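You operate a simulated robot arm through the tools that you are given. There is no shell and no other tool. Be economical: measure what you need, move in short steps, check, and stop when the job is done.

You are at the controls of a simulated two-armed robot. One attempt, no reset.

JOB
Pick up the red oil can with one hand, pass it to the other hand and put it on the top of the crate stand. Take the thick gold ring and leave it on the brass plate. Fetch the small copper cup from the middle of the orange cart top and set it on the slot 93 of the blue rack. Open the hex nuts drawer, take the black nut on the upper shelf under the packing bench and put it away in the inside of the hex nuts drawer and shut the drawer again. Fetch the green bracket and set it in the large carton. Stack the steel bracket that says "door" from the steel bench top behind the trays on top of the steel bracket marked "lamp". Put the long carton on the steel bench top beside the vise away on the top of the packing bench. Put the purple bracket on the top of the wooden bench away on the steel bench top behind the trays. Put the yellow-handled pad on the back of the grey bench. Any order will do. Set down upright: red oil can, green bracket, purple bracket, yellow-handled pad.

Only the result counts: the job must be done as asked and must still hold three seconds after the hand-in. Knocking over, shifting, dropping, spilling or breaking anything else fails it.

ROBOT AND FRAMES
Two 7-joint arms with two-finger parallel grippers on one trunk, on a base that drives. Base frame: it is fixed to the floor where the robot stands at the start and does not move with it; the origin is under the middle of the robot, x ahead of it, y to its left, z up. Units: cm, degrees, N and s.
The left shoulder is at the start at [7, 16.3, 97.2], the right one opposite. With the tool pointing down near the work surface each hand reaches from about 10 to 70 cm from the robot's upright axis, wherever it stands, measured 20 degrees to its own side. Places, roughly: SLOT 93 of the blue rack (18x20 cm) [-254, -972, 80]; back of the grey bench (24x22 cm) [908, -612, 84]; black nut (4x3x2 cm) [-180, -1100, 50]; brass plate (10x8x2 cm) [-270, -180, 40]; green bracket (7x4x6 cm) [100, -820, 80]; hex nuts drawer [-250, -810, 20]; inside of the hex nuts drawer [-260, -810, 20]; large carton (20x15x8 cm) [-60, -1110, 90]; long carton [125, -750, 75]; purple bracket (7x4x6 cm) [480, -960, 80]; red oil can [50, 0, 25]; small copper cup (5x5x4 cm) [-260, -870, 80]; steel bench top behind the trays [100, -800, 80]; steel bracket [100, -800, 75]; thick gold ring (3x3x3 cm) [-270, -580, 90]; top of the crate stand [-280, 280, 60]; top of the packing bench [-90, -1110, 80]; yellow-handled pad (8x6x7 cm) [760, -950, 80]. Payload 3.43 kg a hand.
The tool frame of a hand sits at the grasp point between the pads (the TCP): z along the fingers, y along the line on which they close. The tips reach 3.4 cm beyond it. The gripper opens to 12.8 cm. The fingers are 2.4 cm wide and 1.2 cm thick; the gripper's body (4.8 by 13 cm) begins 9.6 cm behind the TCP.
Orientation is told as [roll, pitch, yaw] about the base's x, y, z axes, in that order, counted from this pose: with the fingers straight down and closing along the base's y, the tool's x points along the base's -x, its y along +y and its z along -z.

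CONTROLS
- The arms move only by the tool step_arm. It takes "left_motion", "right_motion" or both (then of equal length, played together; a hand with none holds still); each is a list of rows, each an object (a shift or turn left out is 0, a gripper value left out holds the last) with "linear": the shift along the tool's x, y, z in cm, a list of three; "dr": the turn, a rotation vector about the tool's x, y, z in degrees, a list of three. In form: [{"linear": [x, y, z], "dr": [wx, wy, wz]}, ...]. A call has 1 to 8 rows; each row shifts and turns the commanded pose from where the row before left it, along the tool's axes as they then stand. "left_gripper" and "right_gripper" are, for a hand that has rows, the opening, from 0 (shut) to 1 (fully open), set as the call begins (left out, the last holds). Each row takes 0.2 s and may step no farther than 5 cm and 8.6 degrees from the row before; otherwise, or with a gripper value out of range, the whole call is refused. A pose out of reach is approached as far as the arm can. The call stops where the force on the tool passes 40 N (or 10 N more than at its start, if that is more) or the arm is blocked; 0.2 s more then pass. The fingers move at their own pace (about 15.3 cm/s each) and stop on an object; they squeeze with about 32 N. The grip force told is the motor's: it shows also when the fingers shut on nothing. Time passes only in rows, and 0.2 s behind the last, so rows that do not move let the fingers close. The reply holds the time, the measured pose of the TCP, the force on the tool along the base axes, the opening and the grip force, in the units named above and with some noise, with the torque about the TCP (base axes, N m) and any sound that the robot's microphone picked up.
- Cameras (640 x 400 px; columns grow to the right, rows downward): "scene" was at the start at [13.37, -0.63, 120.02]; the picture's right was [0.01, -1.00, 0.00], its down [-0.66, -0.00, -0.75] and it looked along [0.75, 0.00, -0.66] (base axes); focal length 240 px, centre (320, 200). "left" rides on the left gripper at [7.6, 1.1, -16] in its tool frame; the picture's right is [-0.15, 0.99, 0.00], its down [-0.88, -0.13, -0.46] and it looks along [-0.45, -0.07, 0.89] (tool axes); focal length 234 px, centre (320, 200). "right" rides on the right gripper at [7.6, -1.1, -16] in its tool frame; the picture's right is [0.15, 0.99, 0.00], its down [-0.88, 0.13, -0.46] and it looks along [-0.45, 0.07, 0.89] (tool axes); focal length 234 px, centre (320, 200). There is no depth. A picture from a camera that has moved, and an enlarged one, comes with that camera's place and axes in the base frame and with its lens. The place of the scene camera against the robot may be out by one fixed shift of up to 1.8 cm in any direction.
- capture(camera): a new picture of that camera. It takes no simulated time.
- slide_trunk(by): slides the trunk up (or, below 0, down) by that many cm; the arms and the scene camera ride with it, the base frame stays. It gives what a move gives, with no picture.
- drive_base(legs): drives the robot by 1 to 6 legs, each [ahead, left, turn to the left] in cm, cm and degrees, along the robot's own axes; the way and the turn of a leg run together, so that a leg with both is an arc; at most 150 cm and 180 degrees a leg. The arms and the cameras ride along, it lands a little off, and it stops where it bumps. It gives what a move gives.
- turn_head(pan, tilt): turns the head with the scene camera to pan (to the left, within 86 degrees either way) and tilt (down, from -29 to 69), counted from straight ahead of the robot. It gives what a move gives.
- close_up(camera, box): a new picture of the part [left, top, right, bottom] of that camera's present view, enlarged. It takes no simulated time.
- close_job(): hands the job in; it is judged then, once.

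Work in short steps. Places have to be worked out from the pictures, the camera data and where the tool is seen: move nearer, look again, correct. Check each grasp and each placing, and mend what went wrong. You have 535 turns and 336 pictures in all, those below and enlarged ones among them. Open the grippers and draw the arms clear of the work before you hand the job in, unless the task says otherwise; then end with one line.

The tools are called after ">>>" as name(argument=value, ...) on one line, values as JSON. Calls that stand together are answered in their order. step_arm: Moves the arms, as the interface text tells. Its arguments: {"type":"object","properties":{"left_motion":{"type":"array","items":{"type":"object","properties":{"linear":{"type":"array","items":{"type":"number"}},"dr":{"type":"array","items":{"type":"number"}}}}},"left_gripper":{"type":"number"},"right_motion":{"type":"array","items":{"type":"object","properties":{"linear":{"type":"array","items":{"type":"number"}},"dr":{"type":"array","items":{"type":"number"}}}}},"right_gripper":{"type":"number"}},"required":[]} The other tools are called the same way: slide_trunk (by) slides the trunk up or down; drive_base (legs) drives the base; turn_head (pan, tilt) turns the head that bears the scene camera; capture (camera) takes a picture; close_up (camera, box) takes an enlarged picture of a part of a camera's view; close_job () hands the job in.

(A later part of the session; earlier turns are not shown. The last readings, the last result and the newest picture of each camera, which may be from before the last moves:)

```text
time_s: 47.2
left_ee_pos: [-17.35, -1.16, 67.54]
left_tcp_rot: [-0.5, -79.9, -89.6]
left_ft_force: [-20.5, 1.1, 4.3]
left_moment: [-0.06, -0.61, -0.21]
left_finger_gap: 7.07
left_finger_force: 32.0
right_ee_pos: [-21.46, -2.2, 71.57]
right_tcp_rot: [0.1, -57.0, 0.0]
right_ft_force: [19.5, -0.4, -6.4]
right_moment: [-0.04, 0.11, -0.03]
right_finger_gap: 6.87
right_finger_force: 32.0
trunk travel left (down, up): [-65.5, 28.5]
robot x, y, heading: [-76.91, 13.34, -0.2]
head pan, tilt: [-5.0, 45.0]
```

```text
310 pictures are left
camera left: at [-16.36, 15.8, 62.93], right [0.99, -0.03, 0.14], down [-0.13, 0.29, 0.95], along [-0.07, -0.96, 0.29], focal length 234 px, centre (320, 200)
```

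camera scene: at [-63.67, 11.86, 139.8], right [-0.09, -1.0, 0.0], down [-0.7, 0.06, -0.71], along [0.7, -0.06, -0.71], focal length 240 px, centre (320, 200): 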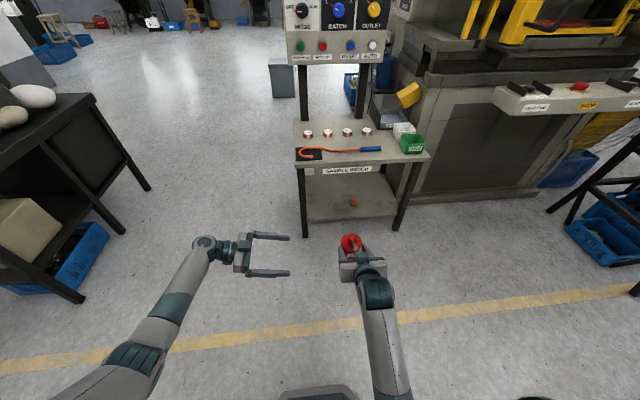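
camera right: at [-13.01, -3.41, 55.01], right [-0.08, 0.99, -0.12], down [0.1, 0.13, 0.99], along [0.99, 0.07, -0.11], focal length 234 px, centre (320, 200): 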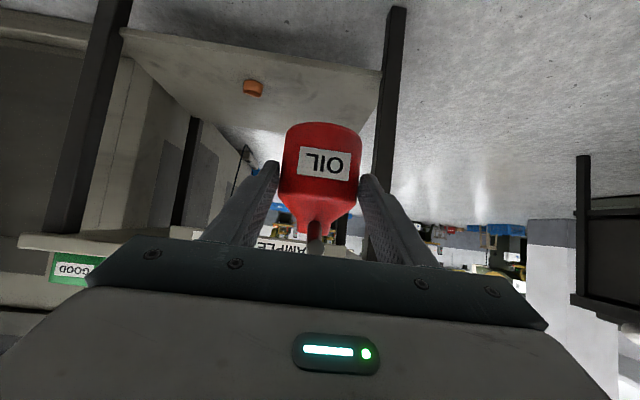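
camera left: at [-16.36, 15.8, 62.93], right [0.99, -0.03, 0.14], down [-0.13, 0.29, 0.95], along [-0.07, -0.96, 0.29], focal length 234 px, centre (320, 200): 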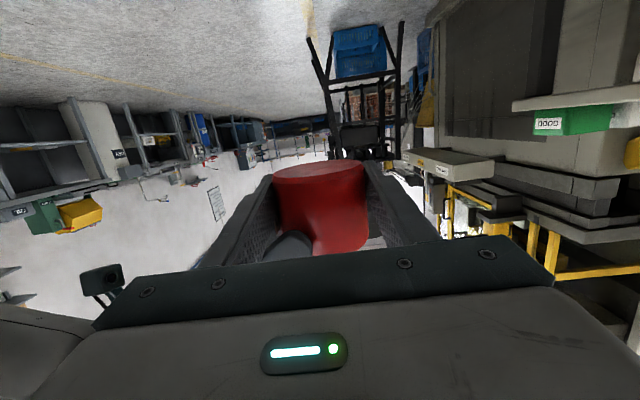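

Both grip it, with ~20 N internal push along X. I'll relax that slightly, then open the right hand.

>>> step_arm(left_motion=[{"linear": [0, -0.25, 0]}, {}])

>>> step_arm(right_motion=[{}, {}, {}], right_gripper=1.0)

>>> step_arm(right_motion=[{"linear": [0, 0, -4]}, {"linear": [0, 0, -4]}, {"linear": [0, 0, -4]}])

>>> capture(camera="left")

```text
time_s: 47.8
left_ee_pos: [-17.5, -1.1, 67.34]
left_tcp_rot: [-0.2, -79.9, -89.5]
left_ft_force: [1.4, -6.9, -5.0]
left_moment: [0.18, -0.11, -0.02]
left_finger_gap: 7.12
left_finger_force: 31.9
right_ee_pos: [-21.44, -2.13, 71.49]
right_tcp_rot: [0.3, -56.9, 0.0]
right_ft_force: [-2.3, 7.2, 5.7]
right_moment: [0.15, -0.03, 0.29]
right_finger_gap: 6.89
right_finger_force: 31.7
trunk travel left (down, up): [-65.5, 28.5]
robot x, y, heading: [-76.72, 13.23, -0.5]
head pan, tilt: [-5.0, 45.0]
```

```text
time_s: 48.6
left_ee_pos: [-17.55, -1.16, 67.57]
left_tcp_rot: [-0.3, -79.9, -89.5]
left_ft_force: [-0.3, 0.5, -0.1]
left_moment: [0.01, -0.04, 0.04]
left_finger_gap: 7.07
left_finger_force: 31.9
right_ee_pos: [-21.55, -2.22, 71.47]
right_tcp_rot: [0.1, -56.9, 0.0]
right_ft_force: [0.0, 0.2, 0.4]
right_moment: [-0.01, -0.05, 0.01]
right_finger_gap: 12.81
right_finger_force: 0.0
trunk travel left (down, up): [-65.5, 28.5]
robot x, y, heading: [-76.78, 13.47, 0.0]
head pan, tilt: [-5.0, 45.0]
```

```text
time_s: 49.4
left_ee_pos: [-17.15, -2.12, 66.79]
left_tcp_rot: [-3.0, -79.0, -86.9]
left_ft_force: [-0.5, 0.6, 0.5]
left_moment: [0.05, 0.01, 0.01]
left_finger_gap: 7.11
left_finger_force: 32.2
right_ee_pos: [-30.49, -3.86, 77.9]
right_tcp_rot: [-0.1, -57.3, 0.6]
right_ft_force: [0.5, 0.6, 0.1]
right_moment: [-0.01, 0.05, 0.01]
right_finger_gap: 12.82
right_finger_force: 0.0
trunk travel left (down, up): [-65.5, 28.5]
robot x, y, heading: [-77.12, 13.19, -0.3]
head pan, tilt: [-5.0, 45.0]
```

```text
309 pictures are left
camera left: at [-16.15, 15.03, 62.48], right [0.99, -0.03, 0.13], down [-0.12, 0.28, 0.95], along [-0.06, -0.96, 0.27], focal length 234 px, centre (320, 200)
```

left: 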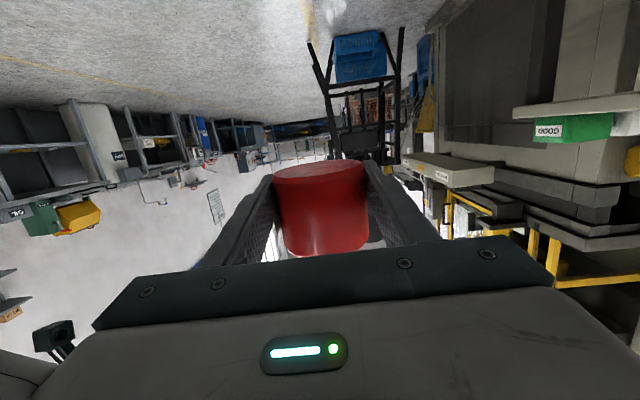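

The can is in the left hand; the arms seem to be touching lightly (small pose shift). Separate them: left backs off to +Y.

>>> step_arm(left_motion=[{"linear": [0, 0, -4]}, {"linear": [0, 0, -4]}, {"linear": [0, 0, -4]}, {"linear": [0, 0, -4]}, {"linear": [0, 0, -4]}])

>>> capture(camera="scene")

```text
time_s: 50.6
left_ee_pos: [-17.05, 17.72, 70.39]
left_tcp_rot: [-3.1, -79.0, -86.8]
left_ft_force: [0.2, 0.5, -1.7]
left_moment: [0.06, 0.0, -0.02]
left_finger_gap: 7.08
left_finger_force: 31.9
right_ee_pos: [-30.45, -3.74, 77.52]
right_tcp_rot: [-0.4, -57.2, 0.8]
right_ft_force: [0.3, 1.2, -0.4]
right_moment: [-0.01, 0.0, 0.01]
right_finger_gap: 12.79
right_finger_force: 0.1
trunk travel left (down, up): [-65.5, 28.5]
robot x, y, heading: [-77.06, 13.44, -0.1]
head pan, tilt: [-5.0, 45.0]
```

```text
308 pictures are left
camera scene: at [-62.55, 10.16, 139.64], right [-0.09, -1.0, -0.01], down [-0.71, 0.07, -0.7], along [0.7, -0.06, -0.71], focal length 240 px, centre (320, 200)
```

scene: 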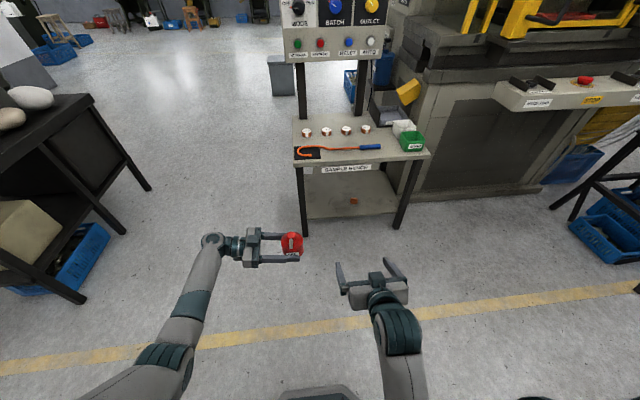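

The trunk still leans slightly, so the right elbow is pressing on the body. I'll move the right hand forward/right and turn it back pointing down.

>>> step_arm(right_motion=[{"linear": [-2.2, -2, 3.3]}, {"linear": [-2.2, -2, 3.3]}, {"linear": [0, -2, 0], "dr": [0, 8.2, 0]}, {"dr": [0, 8.2, 0]}, {"dr": [0, 8.2, 0]}, {"dr": [0, 8.2, 0]}, {"dr": [0, 8.2, 0]}, {"dr": [0, 8.2, 0]}])

>>> step_arm(right_motion=[{"dr": [0, 8, 0]}, {"linear": [0, -3, -4]}, {"linear": [0, -3, -4]}, {"linear": [0, -2, -4]}])

```text
time_s: 52.4
left_ee_pos: [-17.59, 18.6, 70.74]
left_tcp_rot: [-0.4, -79.9, -89.4]
left_ft_force: [-0.4, 0.5, -2.7]
left_moment: [0.04, -0.01, -0.04]
left_finger_gap: 7.1
left_finger_force: 32.0
right_ee_pos: [-23.61, -8.31, 78.15]
right_tcp_rot: [0.1, -24.1, 0.0]
right_ft_force: [0.0, -0.5, 1.1]
right_moment: [-0.02, 0.07, 0.01]
right_finger_gap: 12.79
right_finger_force: 0.0
right hand out of reach, approached as far as the arm can: row 7, 8
trunk travel left (down, up): [-65.5, 28.5]
robot x, y, heading: [-76.63, 13.34, 0.1]
head pan, tilt: [-5.0, 45.0]
```

```text
time_s: 53.2
left_ee_pos: [-17.63, 18.32, 70.91]
left_tcp_rot: [-0.4, -79.9, -89.5]
left_ft_force: [0.0, 0.1, -1.4]
left_moment: [0.0, 0.01, -0.03]
left_finger_gap: 7.1
left_finger_force: 31.7
right_ee_pos: [-26.57, -22.48, 81.31]
right_tcp_rot: [-13.2, -23.4, 1.5]
right_ft_force: [0.4, 0.1, -0.2]
right_moment: [0.0, -0.04, 0.04]
right_finger_gap: 12.8
right_finger_force: 0.0
right hand out of reach, approached as far as the arm can: row 1, 2, 3
trunk travel left (down, up): [-65.5, 28.5]
robot x, y, heading: [-76.67, 13.41, -0.4]
head pan, tilt: [-5.0, 45.0]
stopped in row 3 (right hand): the arm was blocked; the commanded pose is now the measured one
```

Lean is gone. Now turn the base 100° left and look for the crate stand.

>>> drive_base(legs=[[-20, 0, 90]])

>>> turn_head(pan=35, tilt=20)

>>> capture(camera="scene")

```text
time_s: 57.4
left_ee_pos: [-94.86, 60.03, 70.89]
left_tcp_rot: [-0.4, -80.0, 0.6]
left_ft_force: [-0.2, -0.4, -1.1]
left_moment: [0.01, 0.04, -0.06]
left_finger_gap: 7.11
left_finger_force: 31.9
right_ee_pos: [-53.97, 51.01, 81.32]
right_tcp_rot: [-13.2, -23.3, 91.8]
right_ft_force: [-0.4, 0.9, -0.1]
right_moment: [0.0, -0.03, 0.02]
right_finger_gap: 12.8
right_finger_force: 0.1
trunk travel left (down, up): [-65.5, 28.5]
robot x, y, heading: [-89.51, 0.73, 90.0]
head pan, tilt: [-5.0, 45.0]
cut short: leg 1
```

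```text
time_s: 58.5
left_ee_pos: [-94.94, 59.94, 70.99]
left_tcp_rot: [-0.4, -79.9, 0.8]
left_ft_force: [-1.0, 0.5, -1.8]
left_moment: [-0.01, 0.01, 0.01]
left_finger_gap: 7.09
left_finger_force: 32.2
right_ee_pos: [-53.91, 51.03, 81.26]
right_tcp_rot: [-13.1, -23.3, 91.7]
right_ft_force: [0.0, 0.7, 1.2]
right_moment: [0.04, 0.0, 0.01]
right_finger_gap: 12.81
right_finger_force: 0.1
trunk travel left (down, up): [-65.5, 28.5]
robot x, y, heading: [-89.37, 0.76, 89.7]
head pan, tilt: [35.0, 20.0]
```

```text
307 pictures are left
camera scene: at [-94.98, 12.66, 143.66], right [0.82, 0.57, 0.0], down [0.2, -0.28, -0.94], along [-0.54, 0.77, -0.34], focal length 240 px, centre (320, 200)
```

scene: 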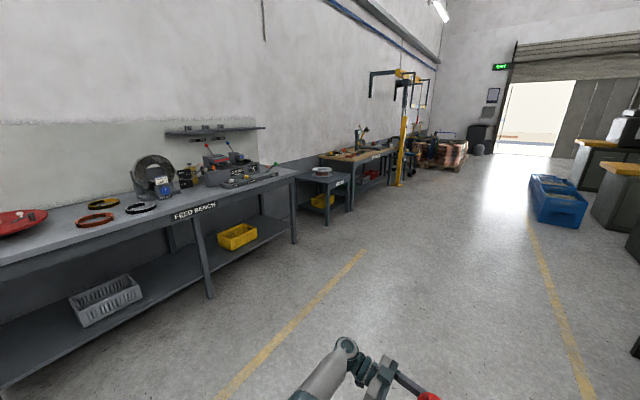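

By geometry the crate stand is the small grey table at pixel (322,172). Zoom in on it.

>>> close_up(camera="scene", box=[260, 130, 420, 230])

```text
4.00 times, centred on (340, 180) of scene
camera zoom: at [-94.98, 12.66, 143.66], right [0.82, 0.57, 0.0], down [0.2, -0.28, -0.94], along [-0.54, 0.77, -0.34], focal length 960 px, centre (240, 280)
```

zoom: 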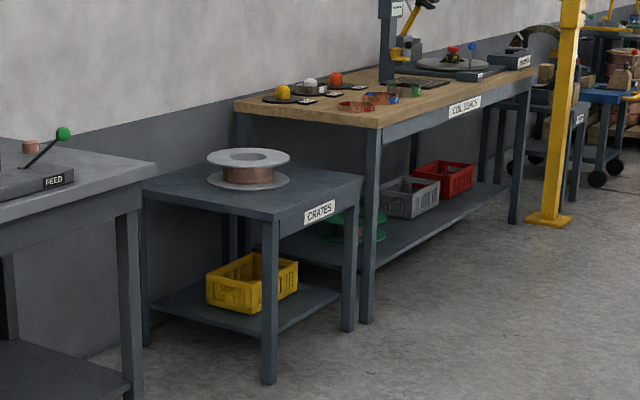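

The stand top spans x −304..−252, y 253..316 with a spool near (−286,291); the front-left corner area is free. First tidy the right arm: straighten it and pull it in.

>>> step_arm(right_motion=[{"dr": [-6.6, 0, 0]}, {"dr": [-6.6, 0, 0]}, {"dr": [0, 8, 0]}, {"dr": [0, 8, 0]}, {"dr": [0, 7.3, 0]}, {"linear": [2, 0, 3]}, {"linear": [2, 0, 3]}])

```text
time_s: 59.1
left_ee_pos: [-94.91, 59.97, 70.91]
left_tcp_rot: [-0.5, -79.8, 0.7]
left_ft_force: [-0.2, 0.0, -2.4]
left_moment: [-0.05, 0.05, -0.02]
left_finger_gap: 7.09
left_finger_force: 32.3
right_ee_pos: [-46.54, 50.31, 81.63]
right_tcp_rot: [-7.6, -22.0, 90.6]
right_ft_force: [-1.0, -0.1, -1.0]
right_moment: [0.03, 0.02, 0.03]
right_finger_gap: 12.8
right_finger_force: 0.1
right hand out of reach, approached as far as the arm can: row 2, 3
trunk travel left (down, up): [-65.5, 28.5]
robot x, y, heading: [-89.72, 0.75, 90.0]
head pan, tilt: [35.0, 20.0]
stopped in row 3 (right hand): the arm was blocked; the commanded pose is now the measured one
```

The right arm is near a folding limit at that height. Lower it relative to the shoulder, then straighten.

>>> step_arm(right_motion=[{"linear": [1.5, 0, 3.7]}, {"linear": [1.5, 0, 3.7]}, {"linear": [1.5, 0, 3.7]}, {"linear": [1.5, 0, 3.7]}, {"linear": [1.5, 0, 3.7]}])

>>> step_arm(right_motion=[{"dr": [-4, 0, 0]}, {"dr": [-3.6, 0, 0]}, {"dr": [0, 7.5, 0]}, {"dr": [0, 7.5, 0]}, {"dr": [0, 7, 0]}])

```text
time_s: 60.3
left_ee_pos: [-94.92, 59.8, 70.92]
left_tcp_rot: [-0.3, -79.8, 0.6]
left_ft_force: [-0.3, -0.5, -1.8]
left_moment: [-0.01, 0.04, -0.03]
left_finger_gap: 7.11
left_finger_force: 32.2
right_ee_pos: [-43.89, 50.07, 61.84]
right_tcp_rot: [-7.4, -22.0, 90.5]
right_ft_force: [0.0, -0.1, -0.9]
right_moment: [-0.03, -0.04, 0.02]
right_finger_gap: 12.81
right_finger_force: 0.0
trunk travel left (down, up): [-65.5, 28.5]
robot x, y, heading: [-89.57, 0.99, 90.1]
head pan, tilt: [35.0, 20.0]
```

```text
time_s: 61.5
left_ee_pos: [-94.88, 59.88, 70.97]
left_tcp_rot: [-0.7, -79.9, 0.8]
left_ft_force: [0.2, 0.2, -2.0]
left_moment: [-0.03, -0.03, -0.01]
left_finger_gap: 7.1
left_finger_force: 32.0
right_ee_pos: [-43.85, 50.13, 61.95]
right_tcp_rot: [0.0, 0.3, 90.5]
right_ft_force: [0.0, -0.2, 0.1]
right_moment: [-0.01, -0.01, -0.03]
right_finger_gap: 12.79
right_finger_force: 0.0
trunk travel left (down, up): [-65.5, 28.5]
robot x, y, heading: [-89.61, 0.55, 89.8]
head pan, tilt: [35.0, 20.0]
```

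Right hand is straight. Pull it in, then drive up the aisle toward the stand and turn to face −X.

>>> step_arm(right_motion=[{"linear": [3.3, 3.3, 0]}, {"linear": [3.3, 3.3, 0]}, {"linear": [3.3, 3.3, 0]}, {"linear": [3.3, 3.3, 0]}, {"linear": [3.3, 3.3, 0]}])

>>> drive_base(legs=[[100, 25, 0], [100, 25, 0], [0, 0, 90]])

>>> turn_head(pan=-20, tilt=35)

>>> capture(camera="scene")

```text
time_s: 62.7
left_ee_pos: [-94.89, 59.78, 70.93]
left_tcp_rot: [0.0, -80.0, 0.3]
left_ft_force: [-0.3, 0.2, -1.4]
left_moment: [0.01, 0.02, 0.04]
left_finger_gap: 7.08
left_finger_force: 31.9
right_ee_pos: [-60.36, 33.36, 62.01]
right_tcp_rot: [-0.1, 0.1, 90.6]
right_ft_force: [0.2, 0.5, -0.5]
right_moment: [0.02, -0.04, 0.04]
right_finger_gap: 12.82
right_finger_force: 0.0
trunk travel left (down, up): [-65.5, 28.5]
robot x, y, heading: [-89.36, 0.47, 89.7]
head pan, tilt: [35.0, 20.0]
```

```text
time_s: 76.8
left_ee_pos: [-198.2, 196.28, 70.96]
left_tcp_rot: [-0.4, -79.9, 90.1]
left_ft_force: [-0.2, 0.2, -1.9]
left_moment: [0.0, -0.05, 0.02]
left_finger_gap: 7.08
left_finger_force: 32.1
right_ee_pos: [-171.5, 230.42, 62.07]
right_tcp_rot: [0.0, 0.1, -180.0]
right_ft_force: [-0.3, 0.3, -0.6]
right_moment: [-0.05, 0.0, -0.01]
right_finger_gap: 12.82
right_finger_force: 0.1
trunk travel left (down, up): [-65.5, 28.5]
robot x, y, heading: [-139.06, 200.83, 179.1]
head pan, tilt: [35.0, 20.0]
```

```text
time_s: 78.0
left_ee_pos: [-198.3, 196.23, 70.89]
left_tcp_rot: [-0.5, -79.9, 90.0]
left_ft_force: [-0.1, 0.2, -2.0]
left_moment: [-0.01, 0.02, -0.01]
left_finger_gap: 7.07
left_finger_force: 32.3
right_ee_pos: [-171.54, 230.44, 62.1]
right_tcp_rot: [0.0, 0.2, -180.1]
right_ft_force: [0.2, -0.4, 0.3]
right_moment: [0.02, 0.02, 0.0]
right_finger_gap: 12.81
right_finger_force: 0.0
trunk travel left (down, up): [-65.5, 28.5]
robot x, y, heading: [-138.9, 201.05, 179.2]
head pan, tilt: [-20.0, 35.0]
```

```text
305 pictures are left
camera scene: at [-152.28, 203.43, 141.28], right [0.35, 0.94, 0.0], down [0.54, -0.2, -0.82], along [-0.77, 0.29, -0.57], focal length 240 px, centre (320, 200)
```

scene: 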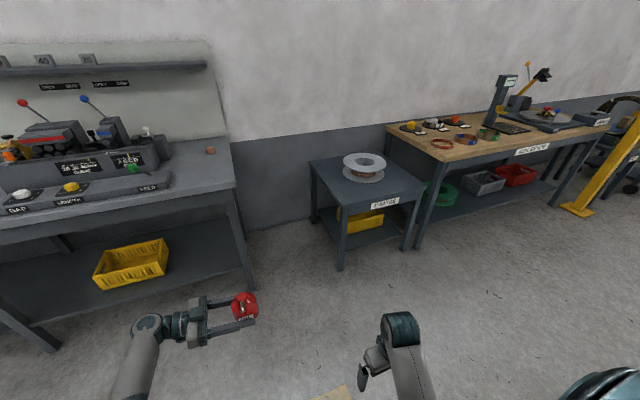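

The stand corner agrees with earlier estimates. Drive sideways to line up, then approach partway.

>>> drive_base(legs=[[0, -73, 0.8], [48, 0, 0]])

>>> turn_head(pan=0, tilt=50)

>>> capture(camera="scene")

```text
time_s: 84.5
left_ee_pos: [-246.0, 267.57, 70.86]
left_tcp_rot: [-0.6, -79.9, 91.4]
left_ft_force: [-0.1, -0.3, -2.3]
left_moment: [0.0, -0.02, -0.02]
left_finger_gap: 7.08
left_finger_force: 31.8
right_ee_pos: [-219.8, 302.34, 61.91]
right_tcp_rot: [0.0, 0.2, -178.9]
right_ft_force: [0.9, -0.7, 0.3]
right_moment: [0.03, 0.01, -0.02]
right_finger_gap: 12.79
right_finger_force: 0.1
trunk travel left (down, up): [-65.5, 28.5]
robot x, y, heading: [-186.72, 273.61, -179.6]
head pan, tilt: [-20.0, 35.0]
```

```text
time_s: 85.3
left_ee_pos: [-245.92, 267.55, 70.92]
left_tcp_rot: [-0.5, -79.8, 91.2]
left_ft_force: [0.0, -0.8, -1.4]
left_moment: [-0.04, 0.0, -0.01]
left_finger_gap: 7.07
left_finger_force: 31.9
right_ee_pos: [-219.9, 302.23, 61.95]
right_tcp_rot: [0.0, 0.1, -178.9]
right_ft_force: [0.2, -0.3, 0.0]
right_moment: [0.01, -0.01, 0.04]
right_finger_gap: 12.79
right_finger_force: 0.1
trunk travel left (down, up): [-65.5, 28.5]
robot x, y, heading: [-186.79, 273.52, -179.6]
head pan, tilt: [0.0, 50.0]
```

```text
304 pictures are left
camera scene: at [-199.6, 272.63, 139.11], right [-0.01, 1.0, 0.0], down [0.77, 0.0, -0.64], along [-0.64, 0.0, -0.77], focal length 240 px, centre (320, 200)
```

scene: 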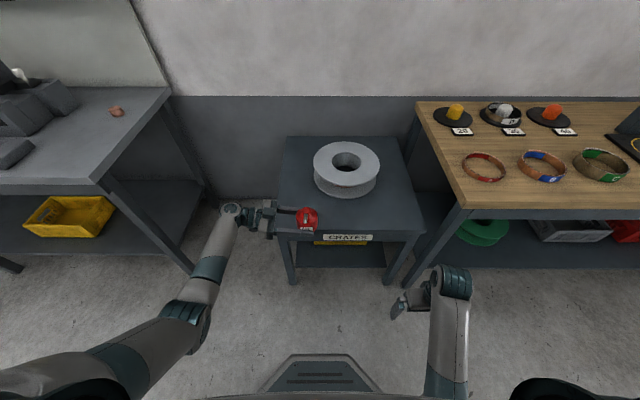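

Spool centre ≈(−277,284), r≈15. I'll put the can at about (−257,263), the free front-left corner, then lower with the trunk.

>>> drive_base(legs=[[11.3, 5.2, -0.4]])

>>> slide_trunk(by=-6)

>>> capture(camera="left")

>>> close_up(camera="scene", box=[220, 130, 420, 255])

```text
time_s: 86.5
left_ee_pos: [-257.36, 262.87, 70.87]
left_tcp_rot: [-0.8, -79.9, 91.2]
left_ft_force: [-0.9, -0.3, -2.3]
left_moment: [0.03, -0.01, -0.02]
left_finger_gap: 7.04
left_finger_force: 32.0
right_ee_pos: [-230.98, 297.25, 61.94]
right_tcp_rot: [-0.1, 0.3, -179.5]
right_ft_force: [0.6, -0.6, 0.0]
right_moment: [0.02, 0.02, -0.01]
right_finger_gap: 12.77
right_finger_force: 0.0
trunk travel left (down, up): [-65.5, 28.5]
robot x, y, heading: [-198.2, 267.91, 179.8]
head pan, tilt: [0.0, 50.0]
```

```text
time_s: 87.5
left_ee_pos: [-257.28, 262.86, 64.88]
left_tcp_rot: [-0.3, -79.9, 90.7]
left_ft_force: [0.1, 0.7, -1.9]
left_moment: [-0.03, -0.02, 0.01]
left_finger_gap: 7.08
left_finger_force: 31.4
right_ee_pos: [-230.9, 297.29, 55.95]
right_tcp_rot: [-0.1, 0.1, -179.3]
right_ft_force: [1.0, 0.2, -0.6]
right_moment: [0.0, 0.0, -0.01]
right_finger_gap: 12.79
right_finger_force: 0.1
trunk travel left (down, up): [-59.5, 34.5]
robot x, y, heading: [-198.16, 268.4, 180.2]
head pan, tilt: [0.0, 50.0]
```

```text
303 pictures are left
camera left: at [-258.34, 245.66, 60.38], right [-0.99, 0.02, 0.14], down [0.13, -0.29, 0.95], along [0.06, 0.96, 0.29], focal length 234 px, centre (320, 200)
```

left: 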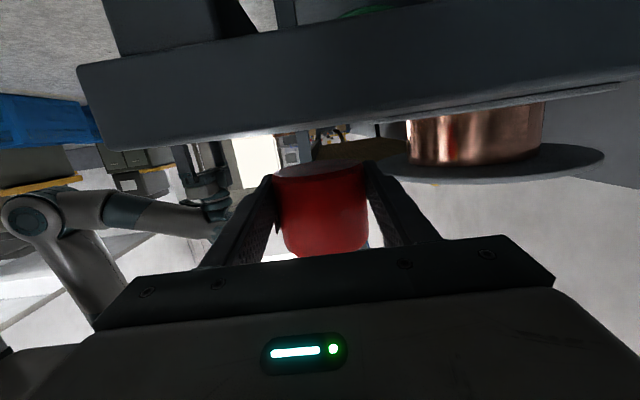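

```text
3.20 times, centred on (320, 192) of scene
camera zoom: at [-210.87, 267.48, 133.12], right [0.0, 1.0, 0.0], down [0.77, 0.0, -0.64], along [-0.64, 0.0, -0.77], focal length 768 px, centre (320, 224)
```

zoom: 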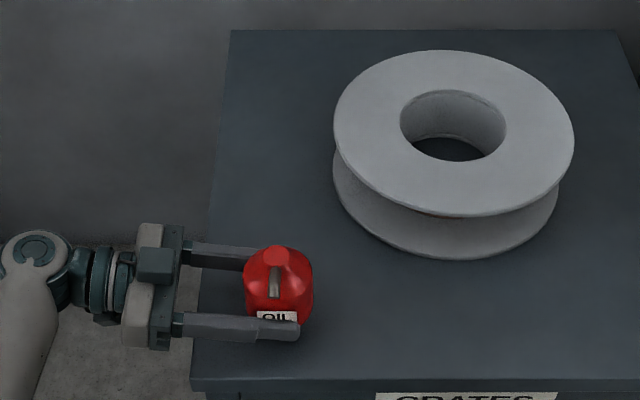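

Well clear of the spool, can about 2–3 cm above the surface. Lower gently.

>>> slide_trunk(by=-1.8)

>>> step_arm(left_motion=[{"linear": [0.3, 0, 0.05]}, {"linear": [0.3, 0, 0.05]}])

>>> close_up(camera="left", box=[220, 100, 420, 225])

```text
time_s: 88.2
left_ee_pos: [-257.22, 262.76, 62.99]
left_tcp_rot: [-0.4, -79.9, 90.8]
left_ft_force: [-0.5, -0.6, -1.8]
left_moment: [0.0, -0.02, 0.04]
left_finger_gap: 7.05
left_finger_force: 32.5
right_ee_pos: [-230.94, 297.27, 54.2]
right_tcp_rot: [-0.1, 0.1, -179.3]
right_ft_force: [0.3, -0.2, 0.6]
right_moment: [-0.01, -0.04, 0.01]
right_finger_gap: 12.82
right_finger_force: 0.0
trunk travel left (down, up): [-57.7, 36.3]
robot x, y, heading: [-198.2, 267.88, 180.0]
head pan, tilt: [0.0, 50.0]
```

```text
time_s: 88.8
left_ee_pos: [-257.26, 262.68, 62.5]
left_tcp_rot: [-0.5, -79.9, 90.8]
left_ft_force: [-0.3, -0.5, -1.5]
left_moment: [-0.04, -0.02, 0.0]
left_finger_gap: 7.03
left_finger_force: 31.8
right_ee_pos: [-230.86, 297.27, 54.26]
right_tcp_rot: [0.0, 0.1, -179.4]
right_ft_force: [0.0, -0.3, 0.2]
right_moment: [0.0, -0.01, 0.0]
right_finger_gap: 12.81
right_finger_force: 0.1
trunk travel left (down, up): [-57.7, 36.3]
robot x, y, heading: [-198.06, 267.88, 180.0]
head pan, tilt: [0.0, 50.0]
```

```text
3.20 times, centred on (320, 162) of left
camera zoom: at [-258.35, 245.63, 57.95], right [-0.99, 0.02, 0.14], down [0.13, -0.29, 0.95], along [0.06, 0.96, 0.29], focal length 749 px, centre (320, 320)
```

zoom: 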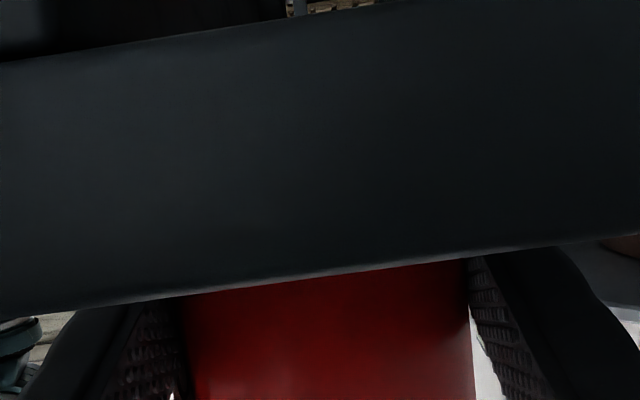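

Still no contact force. Lower in small rows until contact.

>>> step_arm(left_motion=[{"linear": [0.3, 0, 0.05]}, {"linear": [0.3, 0, 0.05]}, {"linear": [0.2, 0, 0.03]}])

```text
time_s: 89.6
left_ee_pos: [-257.32, 262.82, 61.99]
left_tcp_rot: [0.3, -80.0, 89.9]
left_ft_force: [1.3, -3.2, 9.7]
left_moment: [-0.04, -0.42, -0.11]
left_finger_gap: 7.1
left_finger_force: 31.7
right_ee_pos: [-230.93, 297.24, 54.27]
right_tcp_rot: [-0.1, 0.1, -179.4]
right_ft_force: [0.0, 1.3, 0.0]
right_moment: [0.01, 0.02, 0.0]
right_finger_gap: 12.79
right_finger_force: 0.2
trunk travel left (down, up): [-57.7, 36.3]
robot x, y, heading: [-198.0, 268.19, 179.7]
head pan, tilt: [0.0, 50.0]
```

Contact at z≈62. Open and check.

>>> step_arm(left_motion=[{}, {}, {}], left_gripper=0.85)

>>> step_arm(left_motion=[{"linear": [-0.5, 0, -3]}, {"linear": [-0.5, 0, -4]}, {"linear": [-0.5, 0, -4]}, {"linear": [-0.5, 0, -4]}])

>>> close_up(camera="scene", box=[220, 130, 420, 255])

```text
time_s: 90.4
left_ee_pos: [-257.26, 262.77, 61.81]
left_tcp_rot: [-0.2, -79.9, 90.4]
left_ft_force: [3.8, -1.5, 6.6]
left_moment: [0.17, 0.28, -0.06]
left_finger_gap: 10.7
left_finger_force: 0.0
right_ee_pos: [-230.96, 297.39, 54.16]
right_tcp_rot: [-0.1, 0.0, -179.4]
right_ft_force: [0.1, -0.3, 1.0]
right_moment: [0.0, 0.0, -0.01]
right_finger_gap: 12.81
right_finger_force: 0.1
trunk travel left (down, up): [-57.7, 36.3]
robot x, y, heading: [-198.17, 267.86, 180.0]
head pan, tilt: [0.0, 50.0]
```

```text
time_s: 91.4
left_ee_pos: [-257.14, 248.21, 66.3]
left_tcp_rot: [-0.5, -80.0, 90.8]
left_ft_force: [0.6, 0.0, -0.3]
left_moment: [0.03, -0.02, 0.01]
left_finger_gap: 10.85
left_finger_force: 0.0
right_ee_pos: [-230.82, 297.22, 54.25]
right_tcp_rot: [-0.1, 0.1, -179.3]
right_ft_force: [0.2, 0.3, 0.1]
right_moment: [0.01, 0.0, -0.01]
right_finger_gap: 12.8
right_finger_force: 0.1
trunk travel left (down, up): [-57.7, 36.3]
robot x, y, heading: [-197.93, 268.0, 180.2]
head pan, tilt: [0.0, 50.0]
```

```text
3.20 times, centred on (320, 192) of scene
camera zoom: at [-210.86, 267.43, 131.31], right [0.0, 1.0, 0.0], down [0.77, 0.0, -0.64], along [-0.64, 0.0, -0.77], focal length 768 px, centre (320, 224)
```

zoom: 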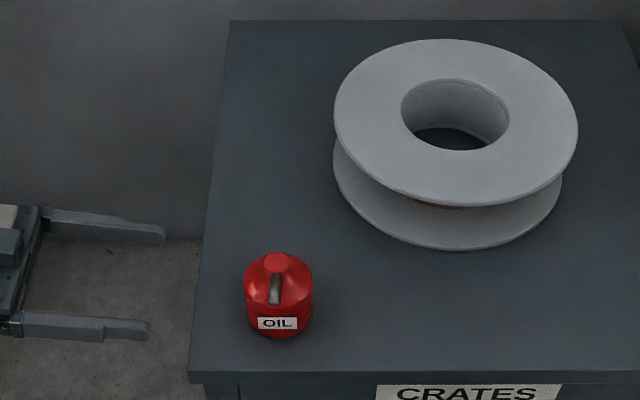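

The can stands upright on the stand. Back away and unwind the left hand to pointing down.

>>> drive_base(legs=[[-55, 0, 0]])

>>> step_arm(left_motion=[{"linear": [0, 0, -3], "dr": [0, 8.4, 0]}, {"dr": [0, 8.4, 0]}, {"dr": [0, 8.4, 0]}, {"dr": [0, 8.4, 0]}, {"dr": [0, 8.4, 0]}, {"dr": [0, 8.4, 0]}, {"dr": [0, 8.4, 0]}, {"dr": [0, 8.4, 0]}])

>>> step_arm(left_motion=[{"dr": [0, 8.4, 0]}, {"dr": [0, 4.3, -3]}, {"dr": [0, 0, -8.5]}, {"dr": [0, 0, -8.5]}, {"dr": [0, 0, -8.5]}, {"dr": [0, 0, -8.5]}, {"dr": [0, 0, -8.5]}, {"dr": [0, 0, -8.5]}])

>>> step_arm(left_motion=[{"dr": [0, 0, -8.5]}, {"dr": [0, 0, -8.5]}, {"dr": [0, 0, -8.5]}, {"dr": [0, 0, -8.5]}, {"linear": [4.5, 0, 0]}, {"linear": [4.5, 0, 0]}, {"linear": [4.5, 0, 0]}, {"linear": [4.5, 0, 0]}])

```text
time_s: 94.6
left_ee_pos: [-201.7, 248.06, 66.26]
left_tcp_rot: [-0.1, -80.0, 90.6]
left_ft_force: [-1.2, 0.7, 0.0]
left_moment: [-0.03, -0.04, 0.01]
left_finger_gap: 10.87
left_finger_force: 0.0
right_ee_pos: [-175.49, 297.23, 54.22]
right_tcp_rot: [0.0, 0.1, -179.4]
right_ft_force: [0.3, 0.0, -0.1]
right_moment: [-0.02, 0.03, 0.02]
right_finger_gap: 12.79
right_finger_force: 0.1
trunk travel left (down, up): [-57.7, 36.3]
robot x, y, heading: [-142.72, 267.78, -179.8]
head pan, tilt: [0.0, 50.0]
```

```text
time_s: 96.4
left_ee_pos: [-201.7, 245.11, 66.86]
left_tcp_rot: [-0.1, -12.4, 90.5]
left_ft_force: [-0.4, -0.6, -0.1]
left_moment: [0.03, 0.01, -0.03]
left_finger_gap: 10.89
left_finger_force: 0.1
right_ee_pos: [-175.48, 297.33, 54.07]
right_tcp_rot: [0.0, 0.1, -179.3]
right_ft_force: [0.0, 0.1, 0.5]
right_moment: [-0.01, 0.02, -0.02]
right_finger_gap: 12.79
right_finger_force: 0.1
trunk travel left (down, up): [-57.7, 36.3]
robot x, y, heading: [-142.47, 268.22, -179.9]
head pan, tilt: [0.0, 50.0]
```

```text
time_s: 98.2
left_ee_pos: [-201.63, 245.15, 66.79]
left_tcp_rot: [-0.1, 0.2, 144.6]
left_ft_force: [-0.2, -0.4, -0.3]
left_moment: [-0.01, -0.02, 0.01]
left_finger_gap: 10.9
left_finger_force: 0.1
right_ee_pos: [-175.46, 297.23, 54.21]
right_tcp_rot: [0.0, 0.1, -179.3]
right_ft_force: [-0.5, 0.6, 0.1]
right_moment: [0.01, -0.01, 0.02]
right_finger_gap: 12.8
right_finger_force: 0.0
trunk travel left (down, up): [-57.7, 36.3]
robot x, y, heading: [-142.82, 268.41, -180.0]
head pan, tilt: [0.0, 50.0]
```

```text
time_s: 100.0
left_ee_pos: [-183.54, 244.62, 66.98]
left_tcp_rot: [0.0, 0.2, 178.4]
left_ft_force: [0.5, -0.2, 0.3]
left_moment: [-0.02, 0.05, 0.01]
left_finger_gap: 10.89
left_finger_force: 0.1
right_ee_pos: [-175.46, 297.25, 54.27]
right_tcp_rot: [0.0, 0.1, -179.2]
right_ft_force: [-0.2, -0.9, 0.2]
right_moment: [0.0, 0.0, -0.01]
right_finger_gap: 12.81
right_finger_force: 0.1
trunk travel left (down, up): [-57.7, 36.3]
robot x, y, heading: [-142.38, 268.06, 180.0]
head pan, tilt: [0.0, 50.0]
```

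Both hands are tidy. Strafe left (−Y) along the aisle towards the brass plate region at y≈−180 and look.

>>> drive_base(legs=[[0, 150, 0], [0, 150, 0], [0, 130, 0]])

>>> turn_head(pan=0, tilt=30)

>>> capture(camera="scene")

```text
time_s: 120.7
left_ee_pos: [-178.89, -187.71, 66.8]
left_tcp_rot: [0.0, 0.3, 179.2]
left_ft_force: [0.0, 0.2, 0.2]
left_moment: [0.03, 0.06, 0.01]
left_finger_gap: 10.9
left_finger_force: 0.1
right_ee_pos: [-171.44, -135.05, 54.2]
right_tcp_rot: [0.0, 0.0, -178.4]
right_ft_force: [0.3, 0.7, -0.3]
right_moment: [-0.03, 0.0, 0.02]
right_finger_gap: 12.78
right_finger_force: 0.1
trunk travel left (down, up): [-57.7, 36.3]
robot x, y, heading: [-138.5, -163.86, -179.3]
head pan, tilt: [0.0, 50.0]
```

```text
time_s: 121.5
left_ee_pos: [-178.93, -187.66, 66.89]
left_tcp_rot: [0.0, 0.2, 179.1]
left_ft_force: [-0.9, 0.3, -0.1]
left_moment: [-0.01, 0.0, -0.01]
left_finger_gap: 10.9
left_finger_force: 0.0
right_ee_pos: [-171.36, -135.09, 54.23]
right_tcp_rot: [0.0, 0.0, -178.5]
right_ft_force: [0.4, 0.0, 0.4]
right_moment: [0.0, 0.03, 0.02]
right_finger_gap: 12.79
right_finger_force: 0.0
trunk travel left (down, up): [-57.7, 36.3]
robot x, y, heading: [-138.27, -163.75, -179.2]
head pan, tilt: [0.0, 30.0]
```

```text
299 pictures are left
camera scene: at [-152.27, -164.58, 134.26], right [-0.01, 1.0, 0.0], down [0.5, 0.01, -0.87], along [-0.87, -0.01, -0.5], focal length 240 px, centre (320, 200)
```

scene: 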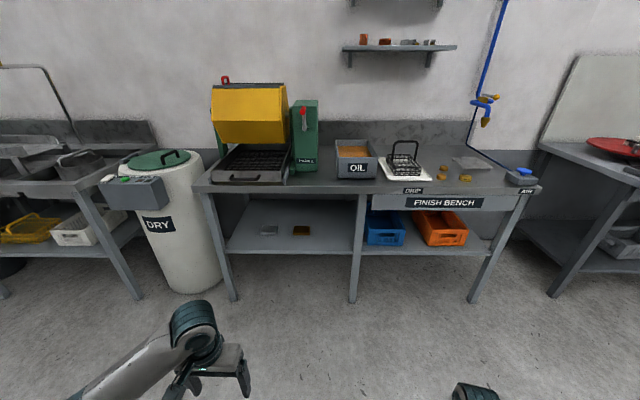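

The brass plate is on the finish bench's lower shelf at pixel (301,229). Zoom on it, and check the way further down the aisle.

>>> close_up(camera="scene", box=[220, 185, 380, 285])

>>> turn_head(pan=75, tilt=20)

>>> capture(camera="scene")

```text
4.00 times, centred on (300, 235) of scene
camera zoom: at [-152.27, -164.58, 134.26], right [-0.01, 1.0, 0.0], down [0.5, 0.01, -0.87], along [-0.87, -0.01, -0.5], focal length 960 px, centre (400, 60)
```

zoom: 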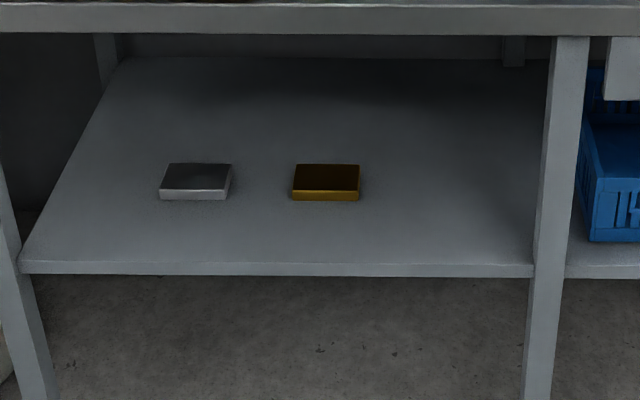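

```text
time_s: 123.0
left_ee_pos: [-178.97, -187.74, 66.98]
left_tcp_rot: [0.0, 0.2, 179.1]
left_ft_force: [-0.9, 0.9, 0.0]
left_moment: [0.0, 0.0, -0.03]
left_finger_gap: 10.87
left_finger_force: 0.0
right_ee_pos: [-171.4, -135.12, 54.17]
right_tcp_rot: [0.0, 0.1, -178.5]
right_ft_force: [-0.7, -1.3, 0.5]
right_moment: [0.01, -0.03, 0.02]
right_finger_gap: 12.8
right_finger_force: 0.0
trunk travel left (down, up): [-57.7, 36.3]
robot x, y, heading: [-138.16, -163.82, -179.3]
head pan, tilt: [75.0, 20.0]
```

```text
297 pictures are left
camera scene: at [-145.52, -173.48, 135.87], right [-0.97, 0.25, 0.0], down [0.08, 0.33, -0.94], along [-0.23, -0.91, -0.34], focal length 240 px, centre (320, 200)
```

scene: 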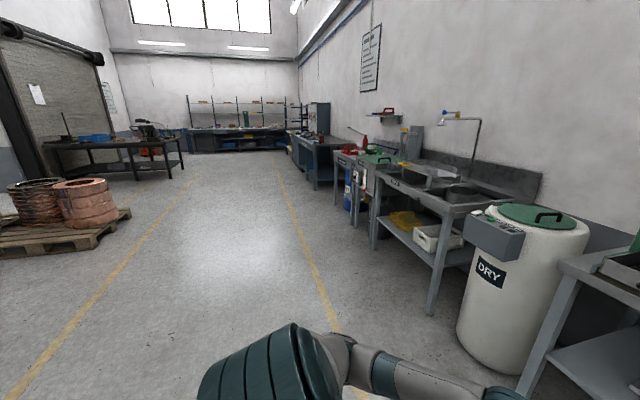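

The aisle ahead is clear. Strafe to y≈−575 for the ring.

>>> drive_base(legs=[[0, 137, -0.8], [0, 137, 0], [0, 137, 0]])

>>> turn_head(pan=0, tilt=30)

>>> capture(camera="scene")

```text
time_s: 142.7
left_ee_pos: [-181.23, -597.9, 66.92]
left_tcp_rot: [0.0, 0.1, 177.6]
left_ft_force: [0.2, -0.8, -0.8]
left_moment: [0.0, 0.01, -0.03]
left_finger_gap: 10.9
left_finger_force: 0.0
right_ee_pos: [-172.31, -545.51, 54.16]
right_tcp_rot: [-0.1, 0.1, 179.8]
right_ft_force: [0.2, 0.6, 1.4]
right_moment: [0.0, 0.01, -0.02]
right_finger_gap: 12.79
right_finger_force: 0.1
trunk travel left (down, up): [-57.7, 36.3]
robot x, y, heading: [-139.97, -575.07, 179.2]
head pan, tilt: [75.0, 20.0]
```

```text
time_s: 144.2
left_ee_pos: [-181.16, -597.82, 66.95]
left_tcp_rot: [-0.1, 0.2, 177.6]
left_ft_force: [-0.8, -0.3, -0.8]
left_moment: [0.01, 0.0, 0.01]
left_finger_gap: 10.87
left_finger_force: 0.1
right_ee_pos: [-172.24, -545.42, 54.39]
right_tcp_rot: [0.0, 0.1, 179.9]
right_ft_force: [0.8, -0.3, -0.5]
right_moment: [0.0, 0.01, 0.01]
right_finger_gap: 12.79
right_finger_force: 0.0
trunk travel left (down, up): [-57.7, 36.3]
robot x, y, heading: [-139.78, -574.67, 179.1]
head pan, tilt: [0.0, 30.0]
```

```text
296 pictures are left
camera scene: at [-153.9, -575.48, 134.27], right [0.01, 1.0, 0.0], down [0.5, -0.01, -0.87], along [-0.87, 0.01, -0.5], focal length 240 px, centre (320, 200)
```

scene: 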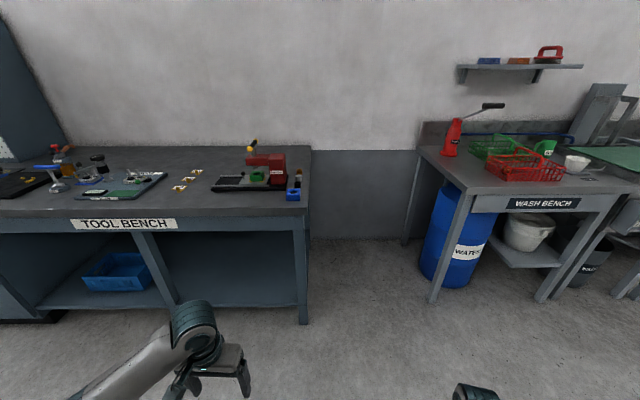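

Tool bench in front. Zoom on its right end where the ring should be.

>>> close_up(camera="scene", box=[200, 130, 328, 210])

```text
5.00 times, centred on (264, 170) of scene
camera zoom: at [-153.9, -575.48, 134.27], right [0.01, 1.0, 0.0], down [0.5, -0.01, -0.87], along [-0.87, 0.01, -0.5], focal length 1199 px, centre (600, 350)
```

zoom: 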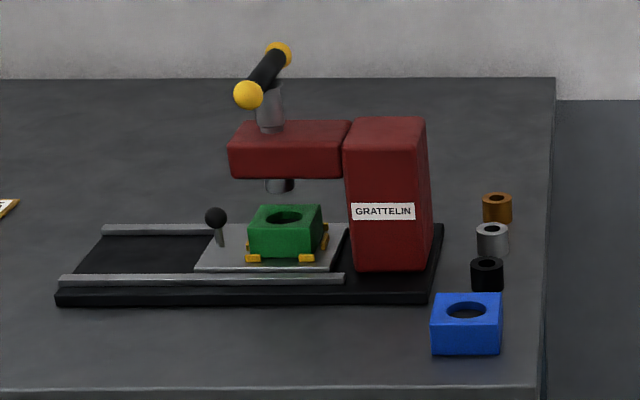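

Three small rings stand at y≈−583.8: gold at x≈−255, silver −248.6, black −241.5, with a machine close on the left side. I'll use the right hand, pointing to −Y from the bench's open end, pitched ~50°, closing along X. Raise the trunk and turn the right hand.

>>> slide_trunk(by=25)

>>> step_arm(right_motion=[{"linear": [-3, 0, 0], "dr": [0, 0, -8.5]}, {"dr": [0, 0, -8.5]}, {"dr": [0, 0, -8.5]}, {"dr": [0, 0, -8.5]}, {"dr": [0, 0, -8.5]}, {"dr": [0, 0, -8.5]}, {"dr": [0, 0, -8.5]}, {"dr": [0, 0, -8.5]}])

>>> step_arm(right_motion=[{"dr": [0, 0, -8.5]}, {"dr": [0, 0, -8.5]}, {"dr": [0, 0, -6]}, {"linear": [0, -4.5, 0]}, {"linear": [0, -4.5, 0]}, {"linear": [0, -4.5, 0]}, {"linear": [0, -4.5, 0]}])

>>> step_arm(right_motion=[{"dr": [0, -8.4, 0]}, {"dr": [0, -8.4, 0]}, {"dr": [0, -8.4, 0]}, {"dr": [0, -8.4, 0]}, {"dr": [0, -8.4, 0]}, {"dr": [0, -8.4, 0]}])

```text
time_s: 146.8
left_ee_pos: [-181.14, -597.93, 91.92]
left_tcp_rot: [0.1, 0.2, 177.6]
left_ft_force: [0.9, -0.2, -0.5]
left_moment: [0.02, 0.0, -0.04]
left_finger_gap: 10.86
left_finger_force: 0.1
right_ee_pos: [-172.32, -545.33, 79.15]
right_tcp_rot: [0.0, 0.0, 179.9]
right_ft_force: [0.1, 0.5, 0.4]
right_moment: [0.02, 0.02, -0.01]
right_finger_gap: 12.79
right_finger_force: 0.1
trunk travel left (down, up): [-82.7, 11.3]
robot x, y, heading: [-139.66, -575.18, 179.3]
head pan, tilt: [0.0, 30.0]
```

```text
time_s: 148.6
left_ee_pos: [-181.32, -597.92, 91.76]
left_tcp_rot: [0.1, 0.1, 177.7]
left_ft_force: [-0.6, -0.1, -0.6]
left_moment: [0.04, 0.01, -0.05]
left_finger_gap: 10.87
left_finger_force: 0.0
right_ee_pos: [-175.18, -545.42, 79.15]
right_tcp_rot: [0.2, 0.0, -112.1]
right_ft_force: [-0.1, -0.3, 0.0]
right_moment: [0.02, 0.0, 0.02]
right_finger_gap: 12.81
right_finger_force: 0.1
trunk travel left (down, up): [-82.7, 11.3]
robot x, y, heading: [-140.11, -574.96, 179.3]
head pan, tilt: [0.0, 30.0]
```

```text
time_s: 150.2
left_ee_pos: [-181.36, -597.92, 91.84]
left_tcp_rot: [0.0, 0.3, 177.6]
left_ft_force: [-0.8, 0.2, -0.1]
left_moment: [-0.03, 0.0, -0.04]
left_finger_gap: 10.88
left_finger_force: 0.1
right_ee_pos: [-193.38, -545.74, 79.1]
right_tcp_rot: [0.2, 0.0, -89.1]
right_ft_force: [-0.1, 0.7, 0.1]
right_moment: [0.03, -0.05, -0.01]
right_finger_gap: 12.79
right_finger_force: 0.1
trunk travel left (down, up): [-82.7, 11.3]
robot x, y, heading: [-139.91, -575.0, 179.2]
head pan, tilt: [0.0, 30.0]
```

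```text
time_s: 151.6
left_ee_pos: [-181.28, -597.84, 91.94]
left_tcp_rot: [0.0, 0.1, 177.6]
left_ft_force: [-0.4, -0.1, -0.5]
left_moment: [0.0, 0.0, -0.01]
left_finger_gap: 10.89
left_finger_force: 0.2
right_ee_pos: [-193.32, -545.66, 79.08]
right_tcp_rot: [0.1, -50.6, -89.2]
right_ft_force: [0.4, -0.4, 0.1]
right_moment: [-0.01, 0.0, -0.04]
right_finger_gap: 12.8
right_finger_force: 0.0
trunk travel left (down, up): [-82.7, 11.3]
robot x, y, heading: [-140.04, -575.01, 179.2]
head pan, tilt: [0.0, 30.0]
```

Orientation good. Retract the left hand for clearance, and raise the right hand above bench height.

>>> step_arm(left_motion=[{"linear": [4, 0, -2.4]}, {"linear": [4, 0, -2.4]}, {"linear": [4, 0, -2.4]}, {"linear": [4, 0, -2.4]}, {"linear": [4, 0, -2.4]}], right_motion=[{"linear": [-3.8, -0.6, -3.1]}, {"linear": [-3.8, -0.6, -3.1]}, {"linear": [-3.8, -0.6, -3.1]}, {"linear": [-3.8, -0.6, -3.1]}, {"linear": [-3.8, -0.6, -3.1]}], right_gripper=0.47)

```text
time_s: 152.8
left_ee_pos: [-174.31, -598.15, 96.05]
left_tcp_rot: [-0.1, 0.4, 177.6]
left_ft_force: [0.1, -0.2, 0.0]
left_moment: [0.01, 0.04, -0.02]
left_finger_gap: 10.87
left_finger_force: 0.1
left hand out of reach, approached as far as the arm can: row 2, 3, 4, 5
right_ee_pos: [-196.28, -546.11, 103.71]
right_tcp_rot: [0.2, -50.3, -89.3]
right_ft_force: [0.2, 0.0, 0.1]
right_moment: [0.02, 0.03, 0.01]
right_finger_gap: 6.02
right_finger_force: 0.1
trunk travel left (down, up): [-82.7, 11.3]
robot x, y, heading: [-139.68, -575.41, 179.4]
head pan, tilt: [0.0, 30.0]
```

Extend the right hand a little and move it inward, then drive up to the bench.

>>> step_arm(right_motion=[{"linear": [-2.9, -1.5, 3.5]}, {"linear": [-2.9, -1.5, 3.5]}, {"linear": [-2.9, -1.5, 3.5]}])

>>> drive_base(legs=[[30, 9, 0.7], [18, 0, 0]])

>>> capture(camera="right")

>>> turn_head(pan=0, tilt=50)

>>> capture(camera="scene")

```text
time_s: 153.6
left_ee_pos: [-174.34, -598.25, 95.96]
left_tcp_rot: [0.0, 0.4, 177.5]
left_ft_force: [0.1, -0.2, 0.3]
left_moment: [0.0, -0.02, -0.01]
left_finger_gap: 10.87
left_finger_force: 0.1
right_ee_pos: [-200.69, -559.71, 103.61]
right_tcp_rot: [0.3, -50.3, -89.4]
right_ft_force: [-1.1, 0.3, -0.7]
right_moment: [0.0, 0.01, -0.02]
right_finger_gap: 6.04
right_finger_force: 0.1
trunk travel left (down, up): [-82.7, 11.3]
robot x, y, heading: [-139.98, -574.87, 179.1]
head pan, tilt: [0.0, 30.0]
```

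```text
time_s: 156.7
left_ee_pos: [-221.62, -607.34, 96.08]
left_tcp_rot: [-0.1, 0.3, 178.3]
left_ft_force: [-0.3, 0.5, 0.0]
left_moment: [-0.02, 0.03, 0.0]
left_finger_gap: 10.88
left_finger_force: 0.0
right_ee_pos: [-248.37, -569.26, 103.77]
right_tcp_rot: [0.1, -50.5, -88.4]
right_ft_force: [-0.6, -0.8, 0.5]
right_moment: [0.01, 0.05, -0.01]
right_finger_gap: 5.98
right_finger_force: 0.1
trunk travel left (down, up): [-82.7, 11.3]
robot x, y, heading: [-187.52, -583.68, 180.1]
head pan, tilt: [0.0, 30.0]
```

```text
294 pictures are left
camera right: at [-249.94, -552.12, 108.08], right [0.99, 0.12, -0.11], down [0.14, -0.21, 0.97], along [0.1, -0.97, -0.22], focal length 234 px, centre (320, 200)
```

right: 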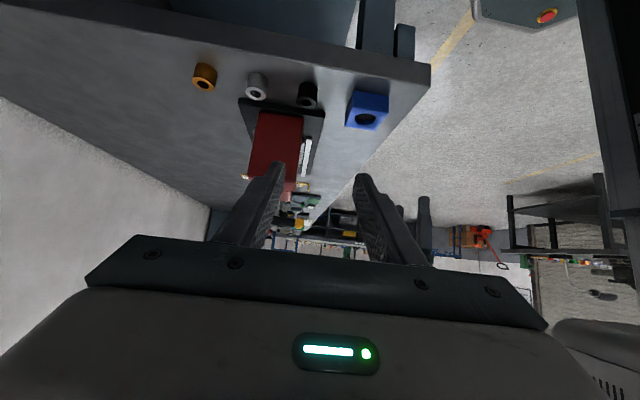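

```text
time_s: 157.6
left_ee_pos: [-221.68, -607.33, 96.01]
left_tcp_rot: [0.0, 0.3, 178.5]
left_ft_force: [0.3, 0.1, 0.1]
left_moment: [-0.02, 0.02, 0.01]
left_finger_gap: 10.86
left_finger_force: 0.0
right_ee_pos: [-248.44, -569.16, 103.67]
right_tcp_rot: [0.2, -50.4, -88.6]
right_ft_force: [-0.2, -0.3, 0.0]
right_moment: [-0.03, 0.01, 0.0]
right_finger_gap: 6.03
right_finger_force: 0.1
trunk travel left (down, up): [-82.7, 11.3]
robot x, y, heading: [-187.86, -583.73, -179.8]
head pan, tilt: [0.0, 50.0]
```

```text
293 pictures are left
camera scene: at [-200.22, -584.41, 156.32], right [0.0, 1.0, 0.0], down [0.77, 0.0, -0.64], along [-0.64, 0.0, -0.77], focal length 240 px, centre (320, 200)
```

scene: 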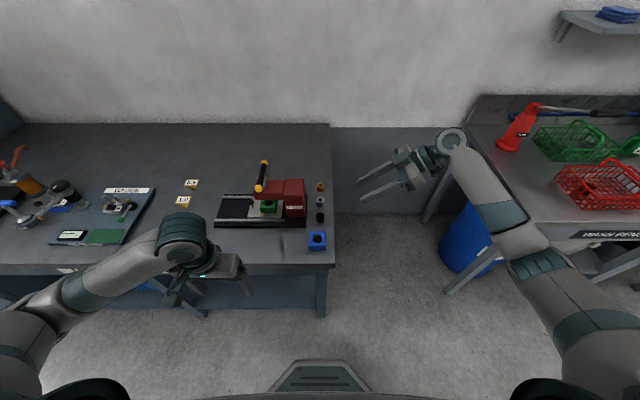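

Combining views puts the gold ring near (−264,−582), z≈86. Drive 12 cm closer and look again with the right camera.

>>> drive_base(legs=[[14, 0, 0]])

>>> close_up(camera="right", box=[180, 0, 500, 200])

```text
time_s: 158.9
left_ee_pos: [-235.55, -607.26, 96.09]
left_tcp_rot: [0.0, 0.2, 178.3]
left_ft_force: [0.2, -0.4, 0.1]
left_moment: [-0.03, 0.04, -0.03]
left_finger_gap: 10.9
left_finger_force: 0.1
right_ee_pos: [-262.48, -569.26, 103.7]
right_tcp_rot: [0.1, -50.4, -88.4]
right_ft_force: [0.8, 0.2, 0.1]
right_moment: [0.02, 0.02, -0.02]
right_finger_gap: 6.04
right_finger_force: 0.0
trunk travel left (down, up): [-82.7, 11.3]
robot x, y, heading: [-201.11, -583.61, 180.2]
head pan, tilt: [0.0, 50.0]
```

```text
2.00 times, centred on (340, 100) of right
camera zoom: at [-263.93, -552.09, 108.09], right [0.99, 0.12, -0.11], down [0.14, -0.21, 0.97], along [0.1, -0.97, -0.22], focal length 468 px, centre (280, 400)
```

zoom: 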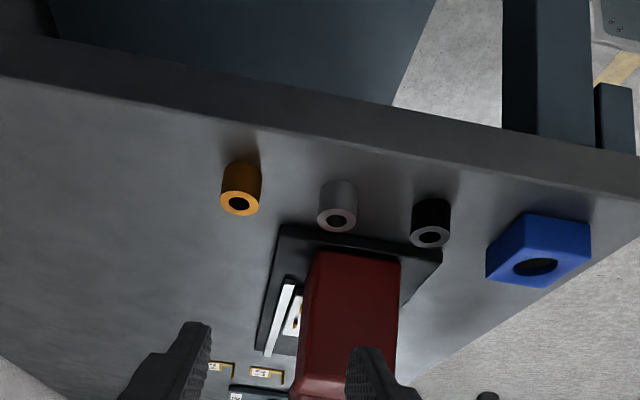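

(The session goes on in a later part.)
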